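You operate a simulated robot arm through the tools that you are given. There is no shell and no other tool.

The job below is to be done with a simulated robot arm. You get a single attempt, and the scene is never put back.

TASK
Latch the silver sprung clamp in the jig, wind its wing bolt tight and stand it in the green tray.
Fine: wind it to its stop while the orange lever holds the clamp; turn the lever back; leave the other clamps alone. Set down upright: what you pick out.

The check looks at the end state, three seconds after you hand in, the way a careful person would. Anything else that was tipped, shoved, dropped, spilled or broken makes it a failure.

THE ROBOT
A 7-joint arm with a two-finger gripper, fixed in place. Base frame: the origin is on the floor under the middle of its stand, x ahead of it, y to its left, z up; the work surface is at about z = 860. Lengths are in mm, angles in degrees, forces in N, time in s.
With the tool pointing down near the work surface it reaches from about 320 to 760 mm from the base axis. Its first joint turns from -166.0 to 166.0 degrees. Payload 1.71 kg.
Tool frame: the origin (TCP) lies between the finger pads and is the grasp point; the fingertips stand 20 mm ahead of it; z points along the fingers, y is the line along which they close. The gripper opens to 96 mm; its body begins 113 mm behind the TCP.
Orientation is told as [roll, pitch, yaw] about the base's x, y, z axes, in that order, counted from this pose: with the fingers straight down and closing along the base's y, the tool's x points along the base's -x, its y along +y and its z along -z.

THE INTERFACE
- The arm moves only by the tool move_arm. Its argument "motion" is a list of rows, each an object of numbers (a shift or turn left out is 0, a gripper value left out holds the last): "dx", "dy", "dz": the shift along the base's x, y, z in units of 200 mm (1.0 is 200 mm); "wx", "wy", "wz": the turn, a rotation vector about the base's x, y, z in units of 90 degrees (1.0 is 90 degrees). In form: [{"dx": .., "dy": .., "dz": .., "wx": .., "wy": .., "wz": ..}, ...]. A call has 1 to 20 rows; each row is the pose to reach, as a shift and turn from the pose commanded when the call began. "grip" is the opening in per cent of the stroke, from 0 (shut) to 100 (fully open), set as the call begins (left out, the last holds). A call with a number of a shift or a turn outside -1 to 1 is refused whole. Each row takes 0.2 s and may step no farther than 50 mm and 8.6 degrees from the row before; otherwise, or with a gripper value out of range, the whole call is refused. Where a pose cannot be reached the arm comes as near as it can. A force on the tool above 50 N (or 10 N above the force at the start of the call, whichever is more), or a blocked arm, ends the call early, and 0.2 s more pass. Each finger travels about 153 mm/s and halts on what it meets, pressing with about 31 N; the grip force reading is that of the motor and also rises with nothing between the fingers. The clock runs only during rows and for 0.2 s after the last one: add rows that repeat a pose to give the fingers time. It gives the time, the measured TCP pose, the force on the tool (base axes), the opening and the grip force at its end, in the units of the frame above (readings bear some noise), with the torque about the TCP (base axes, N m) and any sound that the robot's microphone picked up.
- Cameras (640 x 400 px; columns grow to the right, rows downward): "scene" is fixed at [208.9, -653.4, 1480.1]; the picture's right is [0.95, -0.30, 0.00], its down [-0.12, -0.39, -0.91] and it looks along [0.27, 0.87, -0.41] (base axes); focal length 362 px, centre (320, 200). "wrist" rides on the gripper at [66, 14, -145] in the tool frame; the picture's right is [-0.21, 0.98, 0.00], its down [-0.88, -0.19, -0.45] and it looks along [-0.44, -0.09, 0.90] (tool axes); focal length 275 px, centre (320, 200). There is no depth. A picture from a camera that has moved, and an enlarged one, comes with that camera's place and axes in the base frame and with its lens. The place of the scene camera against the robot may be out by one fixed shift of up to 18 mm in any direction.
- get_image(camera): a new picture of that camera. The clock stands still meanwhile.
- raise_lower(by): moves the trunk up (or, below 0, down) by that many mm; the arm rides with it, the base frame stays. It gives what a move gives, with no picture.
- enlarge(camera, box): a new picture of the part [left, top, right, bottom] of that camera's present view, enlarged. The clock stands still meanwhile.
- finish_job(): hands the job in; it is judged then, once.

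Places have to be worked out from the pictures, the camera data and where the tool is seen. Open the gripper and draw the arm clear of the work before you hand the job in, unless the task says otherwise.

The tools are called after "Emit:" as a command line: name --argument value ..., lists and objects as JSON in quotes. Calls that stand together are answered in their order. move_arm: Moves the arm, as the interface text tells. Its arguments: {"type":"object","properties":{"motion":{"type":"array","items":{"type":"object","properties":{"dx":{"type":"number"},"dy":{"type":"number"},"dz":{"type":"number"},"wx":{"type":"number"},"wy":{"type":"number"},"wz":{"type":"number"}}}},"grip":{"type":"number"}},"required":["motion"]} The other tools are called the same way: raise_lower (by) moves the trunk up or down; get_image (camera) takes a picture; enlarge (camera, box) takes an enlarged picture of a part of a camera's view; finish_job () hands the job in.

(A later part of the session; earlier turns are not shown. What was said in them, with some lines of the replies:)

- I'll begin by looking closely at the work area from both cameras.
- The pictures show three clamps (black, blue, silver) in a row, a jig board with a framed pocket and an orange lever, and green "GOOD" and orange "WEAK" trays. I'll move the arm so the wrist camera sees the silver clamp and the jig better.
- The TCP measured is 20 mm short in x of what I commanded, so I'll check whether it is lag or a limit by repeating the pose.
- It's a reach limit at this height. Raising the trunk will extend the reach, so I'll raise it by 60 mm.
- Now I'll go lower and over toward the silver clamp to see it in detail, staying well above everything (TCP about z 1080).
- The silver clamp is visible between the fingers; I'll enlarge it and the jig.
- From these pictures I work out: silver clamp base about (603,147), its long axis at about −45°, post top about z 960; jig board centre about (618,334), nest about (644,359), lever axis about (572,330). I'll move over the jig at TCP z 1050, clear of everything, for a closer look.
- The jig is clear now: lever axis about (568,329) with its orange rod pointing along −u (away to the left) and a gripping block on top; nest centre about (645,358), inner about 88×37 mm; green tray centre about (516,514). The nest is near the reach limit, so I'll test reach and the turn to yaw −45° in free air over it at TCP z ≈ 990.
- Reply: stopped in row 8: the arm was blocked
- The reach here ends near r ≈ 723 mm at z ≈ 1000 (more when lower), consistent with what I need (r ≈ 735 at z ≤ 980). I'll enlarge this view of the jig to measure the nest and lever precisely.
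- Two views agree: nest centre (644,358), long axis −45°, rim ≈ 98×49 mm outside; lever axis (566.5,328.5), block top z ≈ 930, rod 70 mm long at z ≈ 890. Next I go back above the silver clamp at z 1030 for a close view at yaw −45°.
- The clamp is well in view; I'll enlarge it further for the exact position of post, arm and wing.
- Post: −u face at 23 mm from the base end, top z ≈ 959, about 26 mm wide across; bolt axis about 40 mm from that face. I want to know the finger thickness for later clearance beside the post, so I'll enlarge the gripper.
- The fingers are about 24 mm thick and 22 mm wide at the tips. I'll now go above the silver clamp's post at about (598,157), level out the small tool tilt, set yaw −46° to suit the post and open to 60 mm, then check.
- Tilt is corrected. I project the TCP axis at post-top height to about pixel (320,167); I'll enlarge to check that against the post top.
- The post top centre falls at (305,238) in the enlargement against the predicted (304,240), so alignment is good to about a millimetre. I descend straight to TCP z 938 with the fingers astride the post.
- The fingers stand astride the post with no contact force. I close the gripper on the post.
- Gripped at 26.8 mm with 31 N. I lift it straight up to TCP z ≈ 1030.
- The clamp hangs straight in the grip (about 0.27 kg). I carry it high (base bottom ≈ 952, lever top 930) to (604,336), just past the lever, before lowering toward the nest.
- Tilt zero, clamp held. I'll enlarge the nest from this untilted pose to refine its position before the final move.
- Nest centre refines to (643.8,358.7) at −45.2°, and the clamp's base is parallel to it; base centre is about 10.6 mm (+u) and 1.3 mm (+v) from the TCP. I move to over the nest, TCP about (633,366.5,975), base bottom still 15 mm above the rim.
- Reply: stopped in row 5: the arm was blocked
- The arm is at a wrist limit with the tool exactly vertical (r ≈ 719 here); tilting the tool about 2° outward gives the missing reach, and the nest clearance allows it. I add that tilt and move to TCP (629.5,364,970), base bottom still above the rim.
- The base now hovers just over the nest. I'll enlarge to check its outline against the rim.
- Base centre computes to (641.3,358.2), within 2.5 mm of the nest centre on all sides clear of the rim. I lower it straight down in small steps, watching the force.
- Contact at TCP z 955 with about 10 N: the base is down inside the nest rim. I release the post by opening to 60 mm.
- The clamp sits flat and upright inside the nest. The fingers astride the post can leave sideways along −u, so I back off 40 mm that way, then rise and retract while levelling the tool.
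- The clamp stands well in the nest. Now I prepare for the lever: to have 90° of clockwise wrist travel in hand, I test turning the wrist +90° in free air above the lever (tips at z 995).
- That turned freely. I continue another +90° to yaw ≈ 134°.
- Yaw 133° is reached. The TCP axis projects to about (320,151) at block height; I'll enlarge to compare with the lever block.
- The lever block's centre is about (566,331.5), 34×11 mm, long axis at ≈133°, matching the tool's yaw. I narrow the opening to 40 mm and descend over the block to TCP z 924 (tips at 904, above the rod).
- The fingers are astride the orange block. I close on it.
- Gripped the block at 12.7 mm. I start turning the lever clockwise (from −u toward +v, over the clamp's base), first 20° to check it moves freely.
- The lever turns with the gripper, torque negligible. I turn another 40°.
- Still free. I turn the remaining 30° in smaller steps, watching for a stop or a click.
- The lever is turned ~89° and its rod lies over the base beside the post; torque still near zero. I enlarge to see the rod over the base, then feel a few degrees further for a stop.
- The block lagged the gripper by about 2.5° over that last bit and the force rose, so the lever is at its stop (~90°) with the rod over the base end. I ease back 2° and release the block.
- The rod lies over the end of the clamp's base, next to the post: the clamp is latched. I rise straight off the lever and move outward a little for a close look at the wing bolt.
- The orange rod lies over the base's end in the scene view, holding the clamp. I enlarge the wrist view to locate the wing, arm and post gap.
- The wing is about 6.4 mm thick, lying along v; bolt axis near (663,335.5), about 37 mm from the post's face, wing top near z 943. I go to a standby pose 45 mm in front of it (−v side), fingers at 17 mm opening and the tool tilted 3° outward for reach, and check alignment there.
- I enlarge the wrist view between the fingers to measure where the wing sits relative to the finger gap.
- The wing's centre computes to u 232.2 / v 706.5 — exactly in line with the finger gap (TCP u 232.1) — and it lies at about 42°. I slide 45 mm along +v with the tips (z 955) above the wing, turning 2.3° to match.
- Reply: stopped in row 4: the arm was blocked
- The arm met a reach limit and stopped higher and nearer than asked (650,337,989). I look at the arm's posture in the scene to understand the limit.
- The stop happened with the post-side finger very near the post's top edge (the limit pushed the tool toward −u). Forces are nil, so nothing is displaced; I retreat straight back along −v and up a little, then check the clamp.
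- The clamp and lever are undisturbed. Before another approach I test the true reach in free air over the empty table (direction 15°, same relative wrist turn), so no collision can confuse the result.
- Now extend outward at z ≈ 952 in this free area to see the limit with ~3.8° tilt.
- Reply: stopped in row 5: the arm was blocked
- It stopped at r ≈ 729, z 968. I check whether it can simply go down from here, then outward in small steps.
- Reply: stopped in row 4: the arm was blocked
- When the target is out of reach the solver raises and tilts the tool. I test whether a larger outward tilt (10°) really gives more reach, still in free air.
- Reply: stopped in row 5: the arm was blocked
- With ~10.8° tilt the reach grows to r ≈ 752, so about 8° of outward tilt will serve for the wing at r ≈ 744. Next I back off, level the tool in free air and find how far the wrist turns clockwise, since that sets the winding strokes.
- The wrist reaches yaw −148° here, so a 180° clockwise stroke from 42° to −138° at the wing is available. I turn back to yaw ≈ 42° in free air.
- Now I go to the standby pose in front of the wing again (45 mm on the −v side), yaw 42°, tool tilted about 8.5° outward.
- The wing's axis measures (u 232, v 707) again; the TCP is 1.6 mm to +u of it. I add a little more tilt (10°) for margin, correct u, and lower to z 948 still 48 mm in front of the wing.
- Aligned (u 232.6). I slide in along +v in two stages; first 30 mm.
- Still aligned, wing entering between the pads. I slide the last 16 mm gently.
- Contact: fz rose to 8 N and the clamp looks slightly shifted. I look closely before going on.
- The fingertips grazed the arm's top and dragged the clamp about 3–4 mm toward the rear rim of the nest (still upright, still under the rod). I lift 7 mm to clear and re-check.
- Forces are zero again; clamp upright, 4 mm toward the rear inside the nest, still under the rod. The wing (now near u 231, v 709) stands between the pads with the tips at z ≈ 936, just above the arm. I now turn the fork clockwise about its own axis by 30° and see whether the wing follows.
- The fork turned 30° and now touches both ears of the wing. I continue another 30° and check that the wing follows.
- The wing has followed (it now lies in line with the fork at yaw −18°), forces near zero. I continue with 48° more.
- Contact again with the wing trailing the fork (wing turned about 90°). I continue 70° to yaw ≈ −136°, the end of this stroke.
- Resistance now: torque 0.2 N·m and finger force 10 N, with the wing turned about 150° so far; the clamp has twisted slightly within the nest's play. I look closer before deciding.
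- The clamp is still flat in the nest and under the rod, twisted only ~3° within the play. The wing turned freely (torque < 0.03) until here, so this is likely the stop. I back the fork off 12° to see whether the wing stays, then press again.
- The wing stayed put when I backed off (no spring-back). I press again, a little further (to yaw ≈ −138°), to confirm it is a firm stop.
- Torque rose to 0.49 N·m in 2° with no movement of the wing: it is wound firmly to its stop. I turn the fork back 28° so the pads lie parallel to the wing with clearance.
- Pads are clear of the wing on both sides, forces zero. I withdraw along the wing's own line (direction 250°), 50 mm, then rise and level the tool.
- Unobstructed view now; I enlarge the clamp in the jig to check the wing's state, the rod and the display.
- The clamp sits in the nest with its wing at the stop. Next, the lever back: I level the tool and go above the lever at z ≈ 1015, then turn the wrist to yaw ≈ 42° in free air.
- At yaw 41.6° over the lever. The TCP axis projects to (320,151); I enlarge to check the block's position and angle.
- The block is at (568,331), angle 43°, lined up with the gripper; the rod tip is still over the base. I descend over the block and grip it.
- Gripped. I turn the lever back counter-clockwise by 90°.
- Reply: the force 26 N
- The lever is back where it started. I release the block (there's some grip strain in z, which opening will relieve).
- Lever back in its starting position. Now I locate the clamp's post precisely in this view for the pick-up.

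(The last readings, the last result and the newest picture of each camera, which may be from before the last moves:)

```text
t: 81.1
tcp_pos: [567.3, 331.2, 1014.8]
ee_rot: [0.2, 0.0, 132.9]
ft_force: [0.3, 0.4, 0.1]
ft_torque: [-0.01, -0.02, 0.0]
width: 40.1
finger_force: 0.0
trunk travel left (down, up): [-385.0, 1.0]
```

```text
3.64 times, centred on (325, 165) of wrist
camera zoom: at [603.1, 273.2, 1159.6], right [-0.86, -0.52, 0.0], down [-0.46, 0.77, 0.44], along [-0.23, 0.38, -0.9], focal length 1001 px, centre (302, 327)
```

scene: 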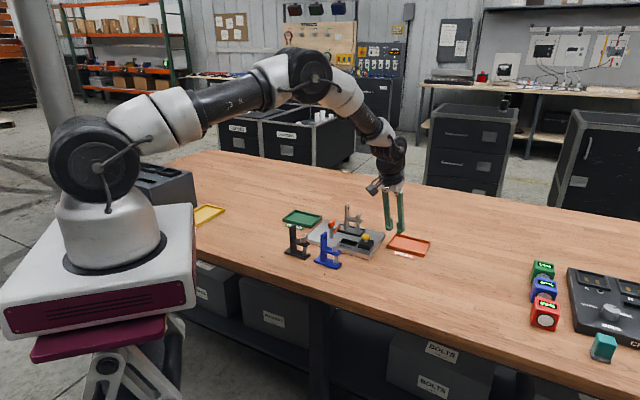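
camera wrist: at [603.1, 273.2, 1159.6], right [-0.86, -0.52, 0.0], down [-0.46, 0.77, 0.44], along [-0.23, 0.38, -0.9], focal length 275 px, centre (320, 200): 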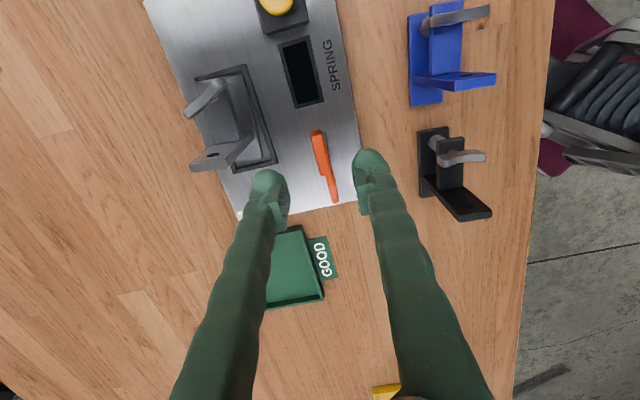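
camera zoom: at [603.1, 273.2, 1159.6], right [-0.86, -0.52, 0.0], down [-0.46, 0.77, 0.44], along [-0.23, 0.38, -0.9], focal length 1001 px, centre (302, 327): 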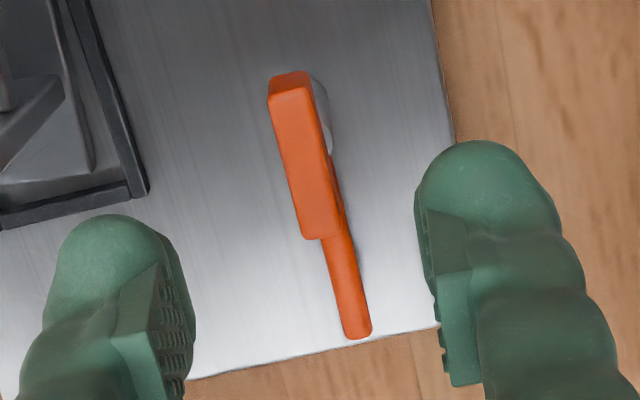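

The lever matches its original pose. For the pick-up at this far reach I'll grip the top of the post across its thin direction (yaw ≈ 40°), because then the outward tilt leaves the pads flat on the wide faces and the clamp hangs upright. First I turn to yaw ≈ 43° and move to a spot in front of the post, above everything.

Emit:
move_arm --motion '[{"wz": -0.09}, {"wz": -0.18}, {"wz": -0.27}, {"wz": -0.36}, {"wz": -0.45}, {"wz": -0.54}, {"dx": 0.03, "dy": 0.01, "wz": -0.63}, {"dx": 0.07, "dy": 0.02, "wz": -0.72}, {"dx": 0.1, "dy": 0.03, "wz": -0.81}, {"dx": 0.14, "dy": 0.04, "wz": -0.9}, {"dx": 0.16, "dy": 0.04, "wz": -0.99}, {"dx": 0.16, "dy": 0.04, "wz": -0.99}]'

Emit:
move_arm --motion '[{"wx": 0.026, "wy": -0.031, "wz": -0.02}, {"wx": 0.0571, "wy": -0.0681, "wz": -0.035, "dz": -0.05}, {"wx": 0.0571, "wy": -0.0681, "wz": -0.035, "dz": -0.14}, {"wx": 0.0571, "wy": -0.0681, "wz": -0.035, "dz": -0.14}]' --grip 32

Emit:
get_image --camera "wrist"

Emit:
enlarge --camera "wrist" --box '[260, 110, 420, 260]'

```text
t: 83.7
tcp_pos: [598.3, 338.8, 1012.9]
ee_rot: [0.2, 0.2, 43.8]
ft_force: [0.0, -0.5, 0.6]
ft_torque: [0.0, -0.02, 0.0]
width: 40.4
finger_force: 0.0
trunk travel left (down, up): [-385.0, 1.0]
```

```text
t: 84.7
tcp_pos: [596.9, 339.6, 985.0]
ee_rot: [-0.2, -7.8, 40.9]
ft_force: [-0.1, -0.9, -0.3]
ft_torque: [-0.01, -0.03, 0.01]
width: 30.7
finger_force: 0.1
trunk travel left (down, up): [-385.0, 1.0]
```

```text
taken
camera wrist: at [523.8, 294.0, 1119.4], right [-0.48, 0.87, 0.03], down [0.73, 0.39, 0.56], along [0.48, 0.29, -0.83], focal length 275 px, centre (320, 200)
```

wrist: 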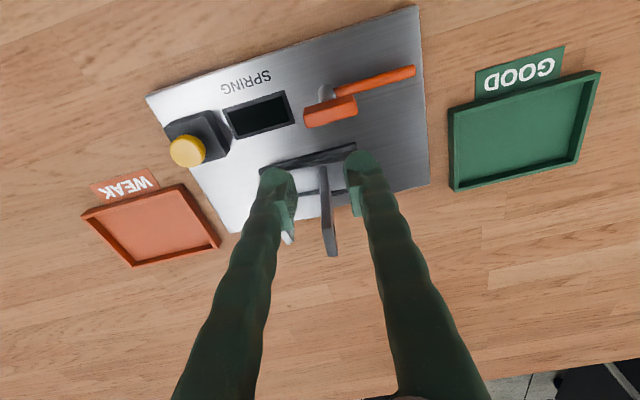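

```text
2.67 times, centred on (340, 185) of wrist
camera zoom: at [523.8, 294.0, 1119.4], right [-0.48, 0.87, 0.03], down [0.73, 0.39, 0.56], along [0.48, 0.29, -0.83], focal length 734 px, centre (267, 240)
```

zoom: 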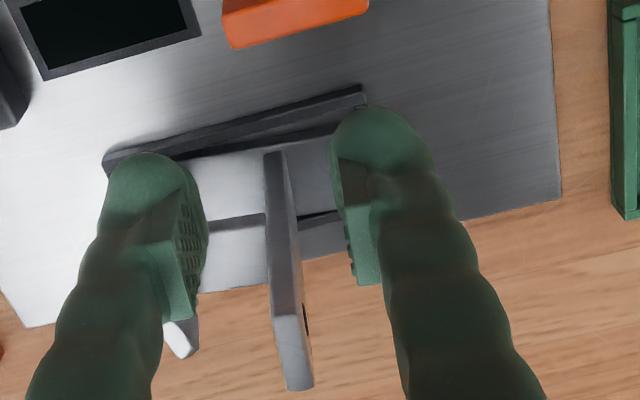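

The post stands between the fingers' lines: its top centre computes to (634.9,367.8), faces along ≈38.5°. I correct by 2 mm and slide in along the post's width at z 979 (tips at 959, above the wing and arm).

Emit:
move_arm --motion '[{"dx": 0.006, "dy": -0.007, "dz": -0.03, "wz": -0.021}, {"dx": 0.06, "dy": 0.035, "dz": -0.03, "wz": -0.021}, {"dx": 0.11, "dy": 0.075, "dz": -0.03, "wz": -0.021}, {"dx": 0.11, "dy": 0.075, "dz": -0.03, "wz": -0.021}]'

Emit:
enlarge --camera "wrist" --box '[260, 110, 420, 260]'

```text
t: 85.7
tcp_pos: [620.1, 354.6, 978.2]
ee_rot: [-0.1, -7.8, 38.9]
ft_force: [-0.5, 0.3, 0.4]
ft_torque: [-0.01, 0.01, -0.01]
width: 30.6
finger_force: 0.1
trunk travel left (down, up): [-385.0, 1.0]
```

```text
2.67 times, centred on (340, 185) of wrist
camera zoom: at [544.9, 311.8, 1113.0], right [-0.46, 0.89, 0.03], down [0.74, 0.36, 0.56], along [0.49, 0.27, -0.83], focal length 734 px, centre (267, 240)
```

zoom: 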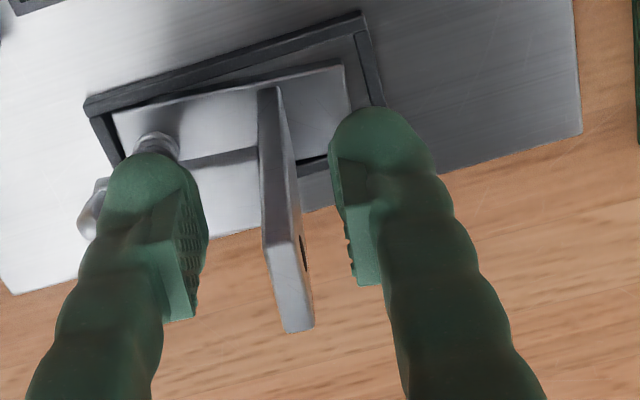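

Post top now measures (635.6,368.6); I slide the last 18 mm to stand across it.

Emit:
move_arm --motion '[{"dx": 0.022, "dy": 0.02}, {"dx": 0.044, "dy": 0.04}, {"dx": 0.0657, "dy": 0.0607}, {"dx": 0.0657, "dy": 0.0607}]'

Emit:
enlarge --camera "wrist" --box '[260, 110, 420, 260]'

Emit:
enlarge --camera "scene" --box '[335, 185, 395, 245]'

```text
t: 86.7
tcp_pos: [633.7, 367.8, 979.4]
ee_rot: [-0.1, -7.7, 38.9]
ft_force: [0.1, 0.4, -0.5]
ft_torque: [-0.01, -0.03, -0.01]
width: 30.8
finger_force: 0.1
trunk travel left (down, up): [-385.0, 1.0]
```

```text
2.67 times, centred on (340, 185) of wrist
camera zoom: at [558.7, 324.2, 1114.1], right [-0.46, 0.89, 0.03], down [0.74, 0.36, 0.56], along [0.49, 0.27, -0.83], focal length 734 px, centre (267, 240)
```

zoom: 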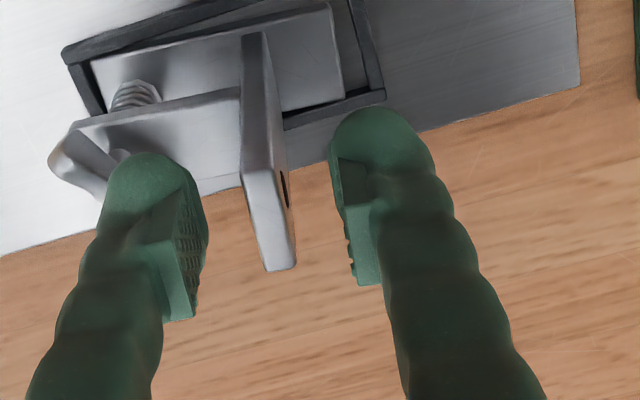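

```text
6.67 times, centred on (365, 215) of scene
camera zoom: at [208.9, -653.4, 1480.1], right [0.95, -0.3, 0.0], down [-0.12, -0.39, -0.91], along [0.27, 0.87, -0.41], focal length 2411 px, centre (20, 100)
```

zoom: 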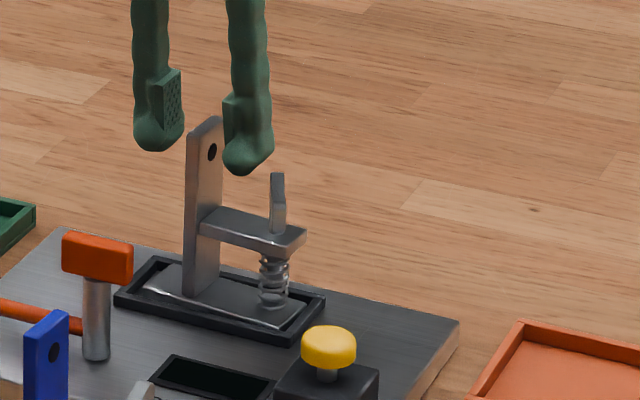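

The fingers straddle the post top with no block. I lower 4 mm more for grip depth and close.

Emit:
move_arm --motion '[{"dz": -0.01}, {"dz": -0.02}, {"dz": -0.02}]'

Emit:
move_arm --motion '[{"dz": 0}, {"dz": 0}, {"dz": 0}]' --grip 0

Emit:
enlarge --camera "wrist" --box '[260, 110, 420, 260]'

Emit:
enlarge --camera "scene" --box '[335, 185, 395, 245]'

```text
t: 87.5
tcp_pos: [634.8, 367.8, 976.1]
ee_rot: [-0.2, -7.8, 38.9]
ft_force: [-0.9, -0.4, 0.0]
ft_torque: [0.01, -0.01, -0.04]
width: 30.6
finger_force: 0.0
trunk travel left (down, up): [-385.0, 1.0]
```

```text
t: 88.3
tcp_pos: [633.9, 366.2, 974.7]
ee_rot: [-0.2, -7.8, 38.9]
ft_force: [-0.9, 1.2, -0.1]
ft_torque: [0.01, -0.01, 0.06]
width: 6.7
finger_force: 31.2
trunk travel left (down, up): [-385.0, 1.0]
```

```text
2.67 times, centred on (340, 185) of wrist
camera zoom: at [558.6, 323.8, 1109.8], right [-0.46, 0.89, 0.03], down [0.74, 0.36, 0.56], along [0.49, 0.27, -0.83], focal length 734 px, centre (267, 240)
```

zoom: 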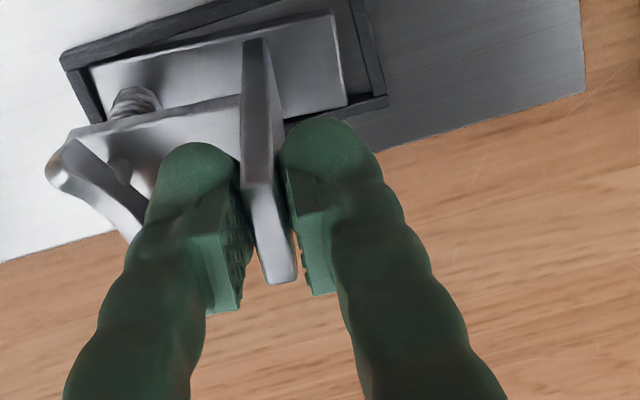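

```text
6.67 times, centred on (365, 215) of scene
camera zoom: at [208.9, -653.4, 1480.1], right [0.95, -0.3, 0.0], down [-0.12, -0.39, -0.91], along [0.27, 0.87, -0.41], focal length 2411 px, centre (20, 100)
```

zoom: 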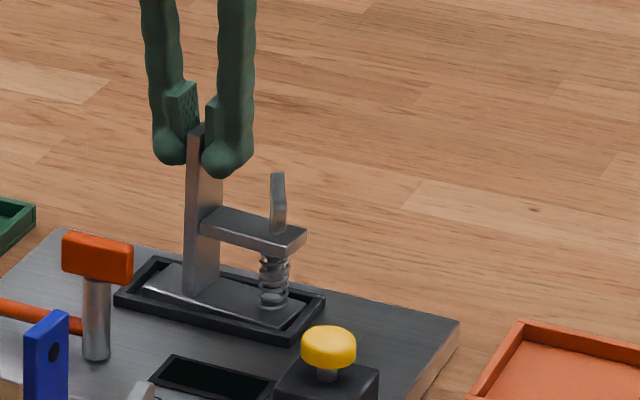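

Gripped firmly on the post (6.7 mm, 31 N). I lift straight up 12 mm to clear the rim.

Emit:
move_arm --motion '[{"dz": 0.02}, {"dz": 0.04}, {"dz": 0.06}, {"dz": 0.06}]'

Emit:
enlarge --camera "scene" --box '[335, 185, 395, 245]'

Emit:
enlarge --camera "wrist" --box '[260, 110, 420, 260]'

```text
t: 89.3
tcp_pos: [633.7, 367.2, 987.5]
ee_rot: [-0.1, -7.9, 38.9]
ft_force: [0.4, 0.0, -2.3]
ft_torque: [0.05, 0.03, 0.01]
width: 6.9
finger_force: 30.9
trunk travel left (down, up): [-385.0, 1.0]
```

```text
6.67 times, centred on (365, 215) of scene
camera zoom: at [208.9, -653.4, 1480.1], right [0.95, -0.3, 0.0], down [-0.12, -0.39, -0.91], along [0.27, 0.87, -0.41], focal length 2411 px, centre (20, 100)
```

zoom: 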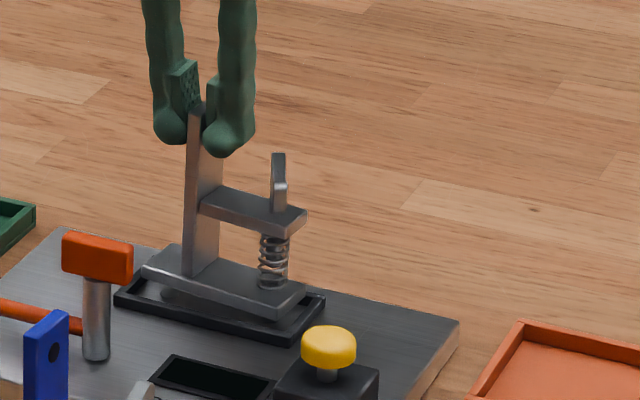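

```text
2.67 times, centred on (340, 185) of wrist
camera zoom: at [558.9, 324.2, 1121.1], right [-0.46, 0.89, 0.03], down [0.74, 0.36, 0.56], along [0.49, 0.27, -0.83], focal length 734 px, centre (267, 240)
```

zoom: 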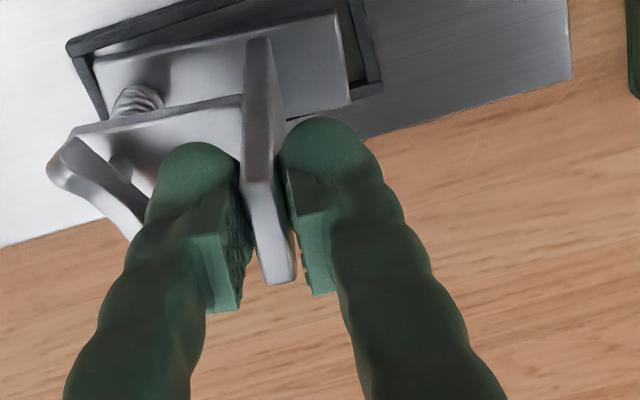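

The clamp hangs upright and clear of the rim (bottom ≈ z 889). I carry it toward the green tray, rising 10 mm and turning 6.5° to match the tray.

Emit:
move_arm --motion '[{"dx": -0.0675, "dy": 0.0717, "dz": 0.02}, {"dx": -0.2025, "dy": 0.215, "dz": 0.05, "wz": 0.015}, {"dx": -0.3375, "dy": 0.358, "dz": 0.05, "wz": 0.03}, {"dx": -0.4725, "dy": 0.5016, "dz": 0.05, "wz": 0.045}, {"dx": -0.587, "dy": 0.623, "dz": 0.05, "wz": 0.06}, {"dx": -0.675, "dy": 0.7165, "dz": 0.05, "wz": 0.072}, {"dx": -0.675, "dy": 0.7165, "dz": 0.05, "wz": 0.072}]'

Emit:
get_image --camera "wrist"

Emit:
enlarge --camera "scene" --box '[270, 150, 380, 250]'

```text
t: 90.9
tcp_pos: [498.6, 510.2, 997.2]
ee_rot: [-0.2, -7.9, 45.4]
ft_force: [0.8, 0.8, -2.2]
ft_torque: [0.01, 0.04, 0.03]
width: 6.9
finger_force: 31.4
trunk travel left (down, up): [-385.0, 1.0]
```

```text
taken
camera wrist: at [429.3, 461.1, 1131.3], right [-0.55, 0.83, 0.03], down [0.7, 0.45, 0.56], along [0.45, 0.33, -0.83], focal length 275 px, centre (320, 200)
```

wrist: 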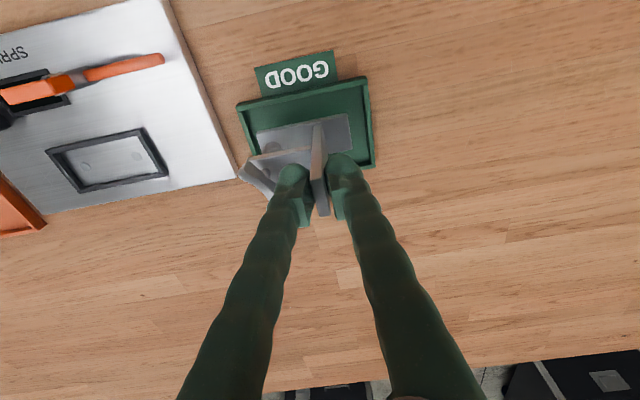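

```text
4.00 times, centred on (325, 200) of scene
camera zoom: at [208.9, -653.4, 1480.1], right [0.95, -0.3, 0.0], down [-0.12, -0.39, -0.91], along [0.27, 0.87, -0.41], focal length 1447 px, centre (300, 200)
```

zoom: 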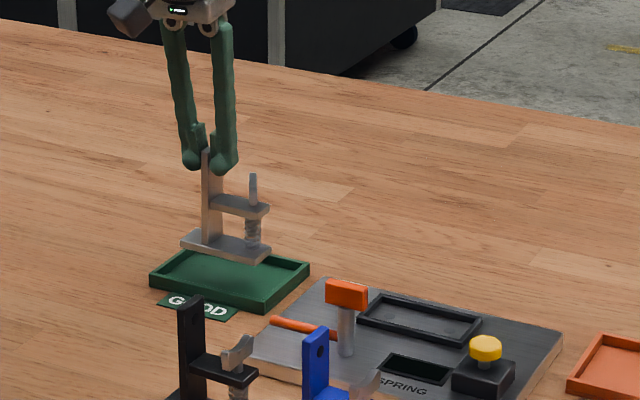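

Over the tray, clamp still upright. I enlarge to check the base's position within the tray before lowering.

Emit:
enlarge --camera "wrist" --box '[220, 40, 400, 230]'

Emit:
enlarge --camera "scene" --box '[280, 180, 340, 240]'

```text
2.11 times, centred on (310, 135) of wrist
camera zoom: at [429.3, 461.1, 1131.3], right [-0.55, 0.83, 0.03], down [0.7, 0.45, 0.56], along [0.45, 0.33, -0.83], focal length 580 px, centre (341, 337)
```

zoom: 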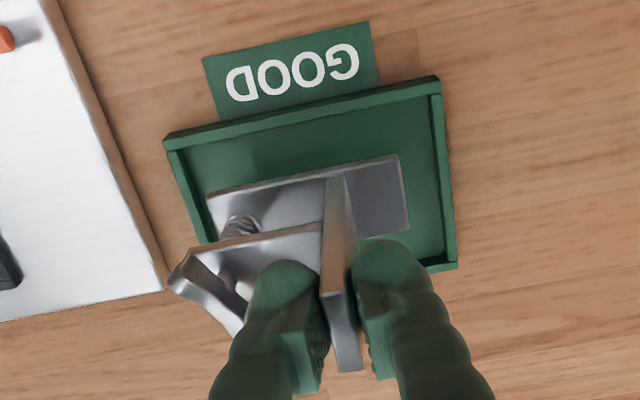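

```text
6.67 times, centred on (310, 210) of scene
camera zoom: at [208.9, -653.4, 1480.1], right [0.95, -0.3, 0.0], down [-0.12, -0.39, -0.91], along [0.27, 0.87, -0.41], focal length 2411 px, centre (387, 133)
```

zoom: 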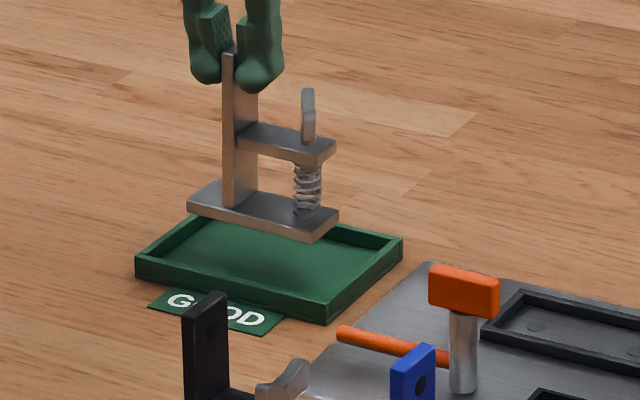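

Base centre (508,505) against tray centre (516,515): well inside. I shift 5 mm further in and lower toward the tray floor.

Emit:
move_arm --motion '[{"dx": 0.0175, "dy": 0.0175, "dz": -0.03}, {"dx": 0.0175, "dy": 0.0175, "dz": -0.09}, {"dx": 0.0175, "dy": 0.0175, "dz": -0.14}, {"dx": 0.0175, "dy": 0.0175, "dz": -0.155}, {"dx": 0.0175, "dy": 0.0175, "dz": -0.155}]'

Emit:
enlarge --camera "scene" --box '[280, 180, 340, 240]'

```text
t: 92.1
tcp_pos: [502.5, 513.1, 965.7]
ee_rot: [-0.2, -7.8, 45.4]
ft_force: [0.3, 0.3, -2.2]
ft_torque: [0.02, 0.04, 0.06]
width: 6.7
finger_force: 30.8
trunk travel left (down, up): [-385.0, 1.0]
```

```text
6.67 times, centred on (310, 210) of scene
camera zoom: at [208.9, -653.4, 1480.1], right [0.95, -0.3, 0.0], down [-0.12, -0.39, -0.91], along [0.27, 0.87, -0.41], focal length 2411 px, centre (387, 133)
```

zoom: 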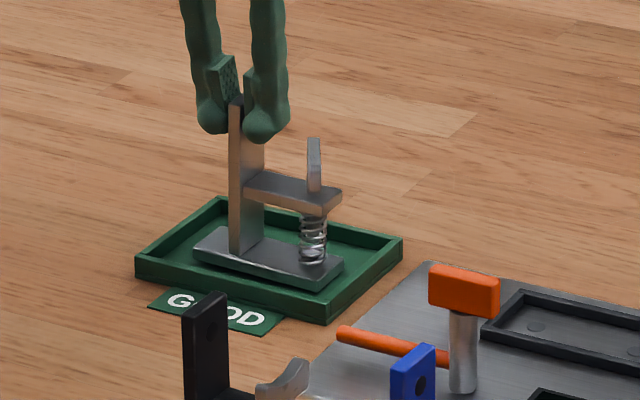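

No contact yet (fz −2.2 N is the clamp's weight). I continue down in 1–1.5 mm steps until the base touches the floor.

Emit:
move_arm --motion '[{"dz": -0.006}, {"dz": -0.012}, {"dz": -0.018}, {"dz": -0.018}]'

Emit:
enlarge --camera "scene" --box '[280, 180, 340, 240]'

```text
t: 93.1
tcp_pos: [501.6, 513.8, 962.4]
ee_rot: [-0.1, -7.9, 45.5]
ft_force: [-1.2, 2.2, 3.4]
ft_torque: [-0.03, 0.04, 0.01]
width: 6.9
finger_force: 30.9
trunk travel left (down, up): [-385.0, 1.0]
```

```text
6.67 times, centred on (310, 210) of scene
camera zoom: at [208.9, -653.4, 1480.1], right [0.95, -0.3, 0.0], down [-0.12, -0.39, -0.91], along [0.27, 0.87, -0.41], focal length 2411 px, centre (387, 133)
```

zoom: 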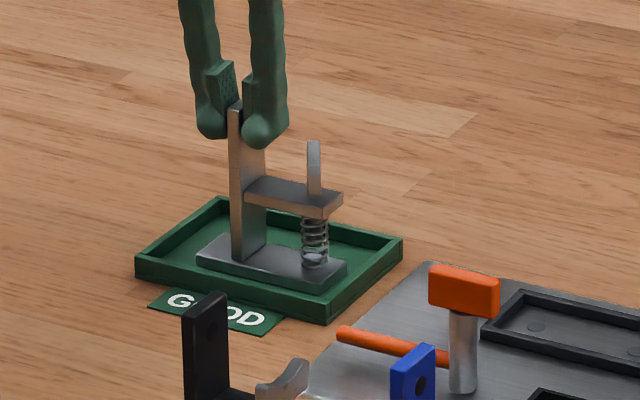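

The base is on the tray floor (fz swung to +3.4 N). I open the fingers to release the post.

Emit:
move_arm --motion '[{"dz": 0}, {"dz": 0}, {"dz": 0}]' --grip 32

Emit:
enlarge --camera "wrist" --box '[240, 60, 400, 240]'

Emit:
enlarge --camera "scene" --box '[280, 180, 340, 240]'

```text
t: 93.9
tcp_pos: [501.0, 514.0, 962.8]
ee_rot: [-0.2, -7.8, 45.4]
ft_force: [1.0, 0.0, -1.3]
ft_torque: [0.03, 0.01, -0.01]
width: 31.1
finger_force: 0.1
trunk travel left (down, up): [-385.0, 1.0]
```

```text
2.22 times, centred on (320, 150) of wrist
camera zoom: at [432.1, 462.5, 1097.1], right [-0.55, 0.83, 0.03], down [0.7, 0.45, 0.56], along [0.46, 0.33, -0.83], focal length 612 px, centre (320, 311)
```

zoom: 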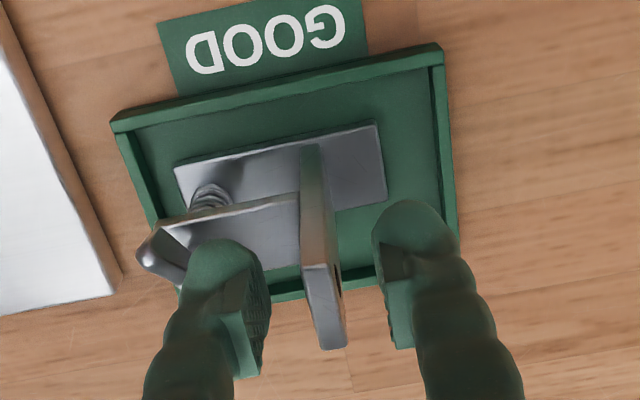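

```text
6.67 times, centred on (310, 210) of scene
camera zoom: at [208.9, -653.4, 1480.1], right [0.95, -0.3, 0.0], down [-0.12, -0.39, -0.91], along [0.27, 0.87, -0.41], focal length 2411 px, centre (387, 133)
```

zoom: 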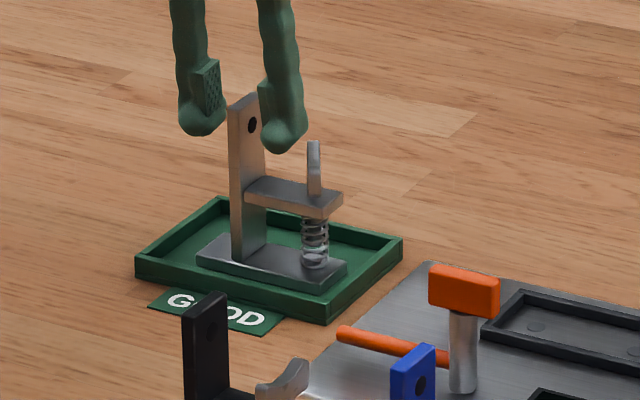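

The clamp stands upright in the green tray. I withdraw the fingers along the post's width toward the robot, then rise.

Emit:
move_arm --motion '[{"dx": -0.04, "dy": -0.04}, {"dx": -0.09, "dy": -0.09, "dz": 0.01}, {"dx": -0.16, "dy": -0.16, "dz": 0.02}, {"dx": -0.25, "dy": -0.25, "dz": 0.1}, {"dx": -0.32, "dy": -0.32, "dz": 0.28}, {"dx": -0.36, "dy": -0.36, "dz": 0.45, "wx": -0.03, "wy": 0.031}, {"dx": -0.36, "dy": -0.36, "dz": 0.5, "wx": -0.06, "wy": 0.062}, {"dx": -0.36, "dy": -0.36, "dz": 0.5, "wx": -0.06, "wy": 0.062}]'

Emit:
get_image --camera "scene"

Emit:
get_image --camera "wrist"

Emit:
enlarge --camera "scene" --box '[270, 180, 450, 290]'

```text
t: 95.7
tcp_pos: [429.1, 441.2, 1062.4]
ee_rot: [0.0, 0.1, 45.4]
ft_force: [-0.1, -0.3, 0.3]
ft_torque: [-0.03, 0.01, 0.01]
width: 30.8
finger_force: 0.0
trunk travel left (down, up): [-385.0, 1.0]
```

```text
taken
```

scene: 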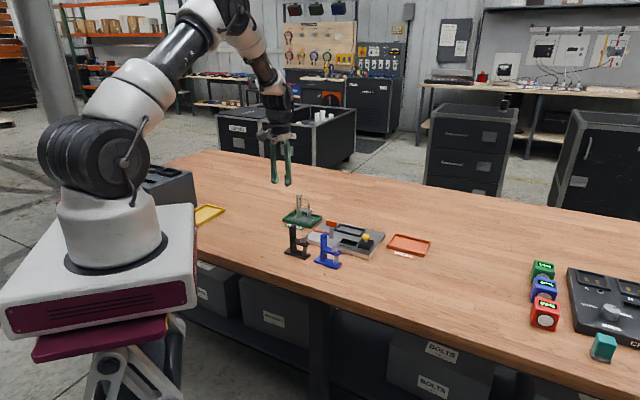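

```text
taken
camera wrist: at [373.6, 403.5, 1207.1], right [-0.55, 0.83, 0.0], down [0.75, 0.49, 0.44], along [0.37, 0.25, -0.9], focal length 275 px, centre (320, 200)
```

wrist: 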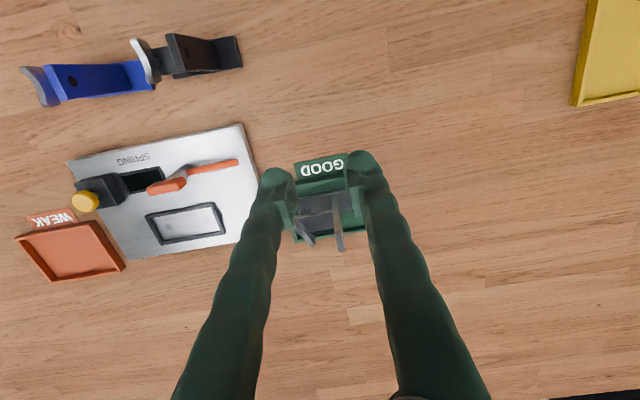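

```text
3.56 times, centred on (360, 235) of scene
camera zoom: at [208.9, -653.4, 1480.1], right [0.95, -0.3, 0.0], down [-0.12, -0.39, -0.91], along [0.27, 0.87, -0.41], focal length 1286 px, centre (178, 76)
```

zoom: 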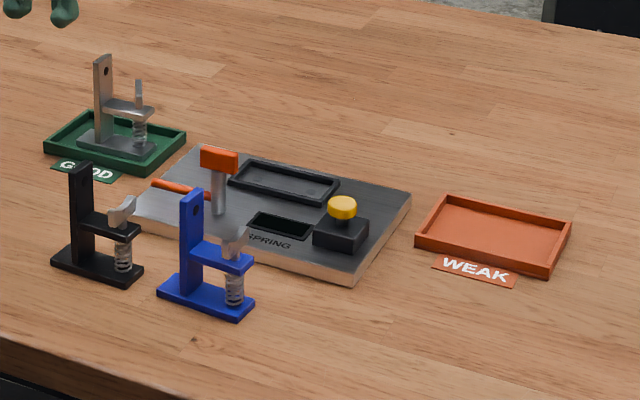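

All objects stand as they should: lever back, other clamps untouched, silver clamp upright in the green tray. I'll enlarge to double-check the wing is still at its wound position.

Emit:
enlarge --camera "wrist" --box '[270, 140, 390, 260]'

Emit:
enlarge --camera "scene" --box '[280, 190, 330, 235]'

Emit:
enlarge --camera "scene" --box '[300, 210, 390, 260]'

```text
3.33 times, centred on (330, 200) of wrist
camera zoom: at [373.6, 403.5, 1207.1], right [-0.55, 0.83, 0.0], down [0.75, 0.49, 0.44], along [0.37, 0.25, -0.9], focal length 918 px, centre (287, 200)
```

zoom: 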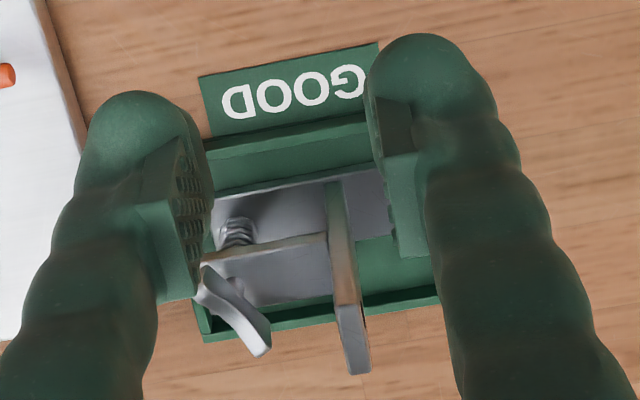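

```text
8.89 times, centred on (305, 212) of scene
camera zoom: at [208.9, -653.4, 1480.1], right [0.95, -0.3, 0.0], down [-0.12, -0.39, -0.91], along [0.27, 0.87, -0.41], focal length 3215 px, centre (453, 89)
```

zoom: 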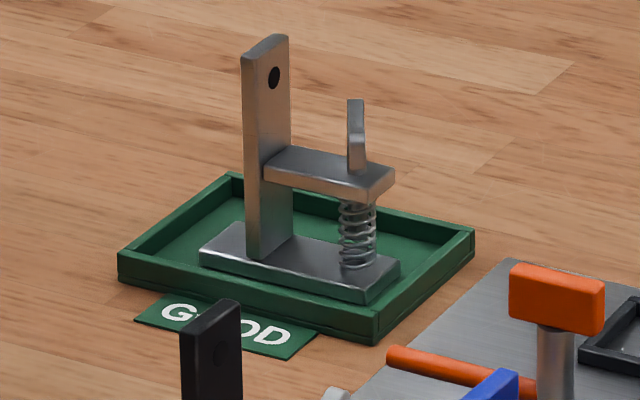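

```text
7.11 times, centred on (345, 235) of scene
camera zoom: at [208.9, -653.4, 1480.1], right [0.95, -0.3, 0.0], down [-0.12, -0.39, -0.91], along [0.27, 0.87, -0.41], focal length 2572 px, centre (142, -49)
```

zoom: 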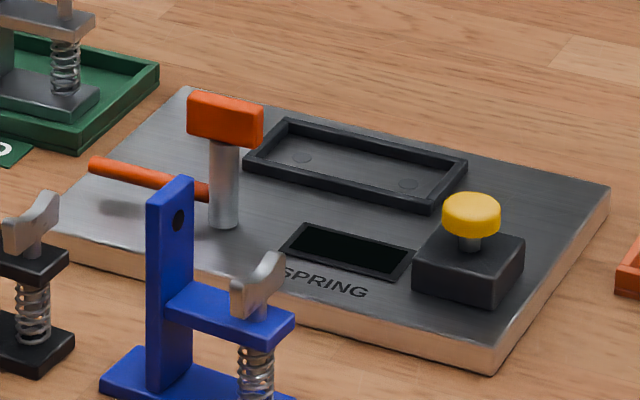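

The wing is down against the arm at its wound position, the lever is back, the nest is empty and the other clamps are untouched. I open the gripper fully and draw the arm back clear of the work.

Emit:
move_arm --motion '[{"dz": 0.1}, {"dx": -0.1, "dy": -0.1, "dz": 0.25}, {"dx": -0.2, "dy": -0.22, "dz": 0.4}, {"dx": -0.3, "dy": -0.36, "dz": 0.55}, {"dx": -0.3, "dy": -0.36, "dz": 0.55}]' --grip 100

Emit:
get_image --camera "scene"

```text
t: 96.9
tcp_pos: [370.2, 368.4, 1171.9]
ee_rot: [0.0, 0.0, 45.4]
ft_force: [0.7, -0.7, 0.9]
ft_torque: [-0.04, 0.03, 0.01]
width: 95.9
finger_force: 0.1
trunk travel left (down, up): [-385.0, 1.0]
```

```text
taken
```

scene: 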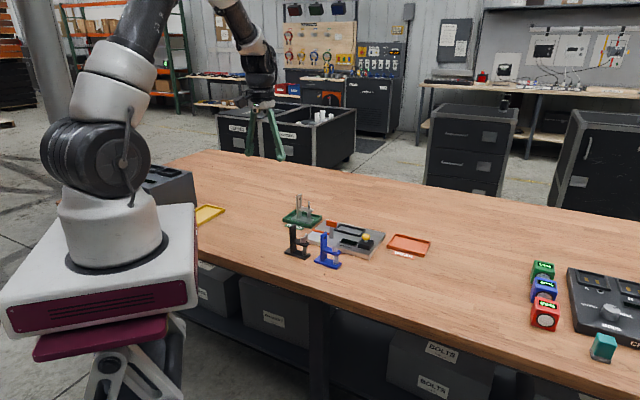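

The arm is clear with the gripper open. The silver clamp stands upright in the green tray with its wing bolt wound to the stop, the lever is turned back and nothing else was disturbed, so I hand the job in.

Emit:
finish_job

```text
The job is handed in.
```

The silver clamp is standing upright in the green tray with its wing bolt wound to its stop, and I've handed the job in. No result has come back yet.

- **Winding:** The wing turned freely for about 150°. It then held against 0.49 N·m without moving, while the orange lever held the clamp. I took that as the stop, since nothing on the jig confirms it. The wing now sits down against the clamp's arm.
- **Lever:** It is turned back to its starting position.
- **Nudge in the jig:** While I lined up on the wing, the fingertips grazed the clamp's arm and pushed the clamp about 4 mm. The winding torque then twisted it about 5° within the nest's play. It stayed upright in the nest, with the lever's rod over its base.
- **Everything else:** The black and blue clamps, the orange tray and the jig's button were not touched. The gripper is open and the arm is drawn back.
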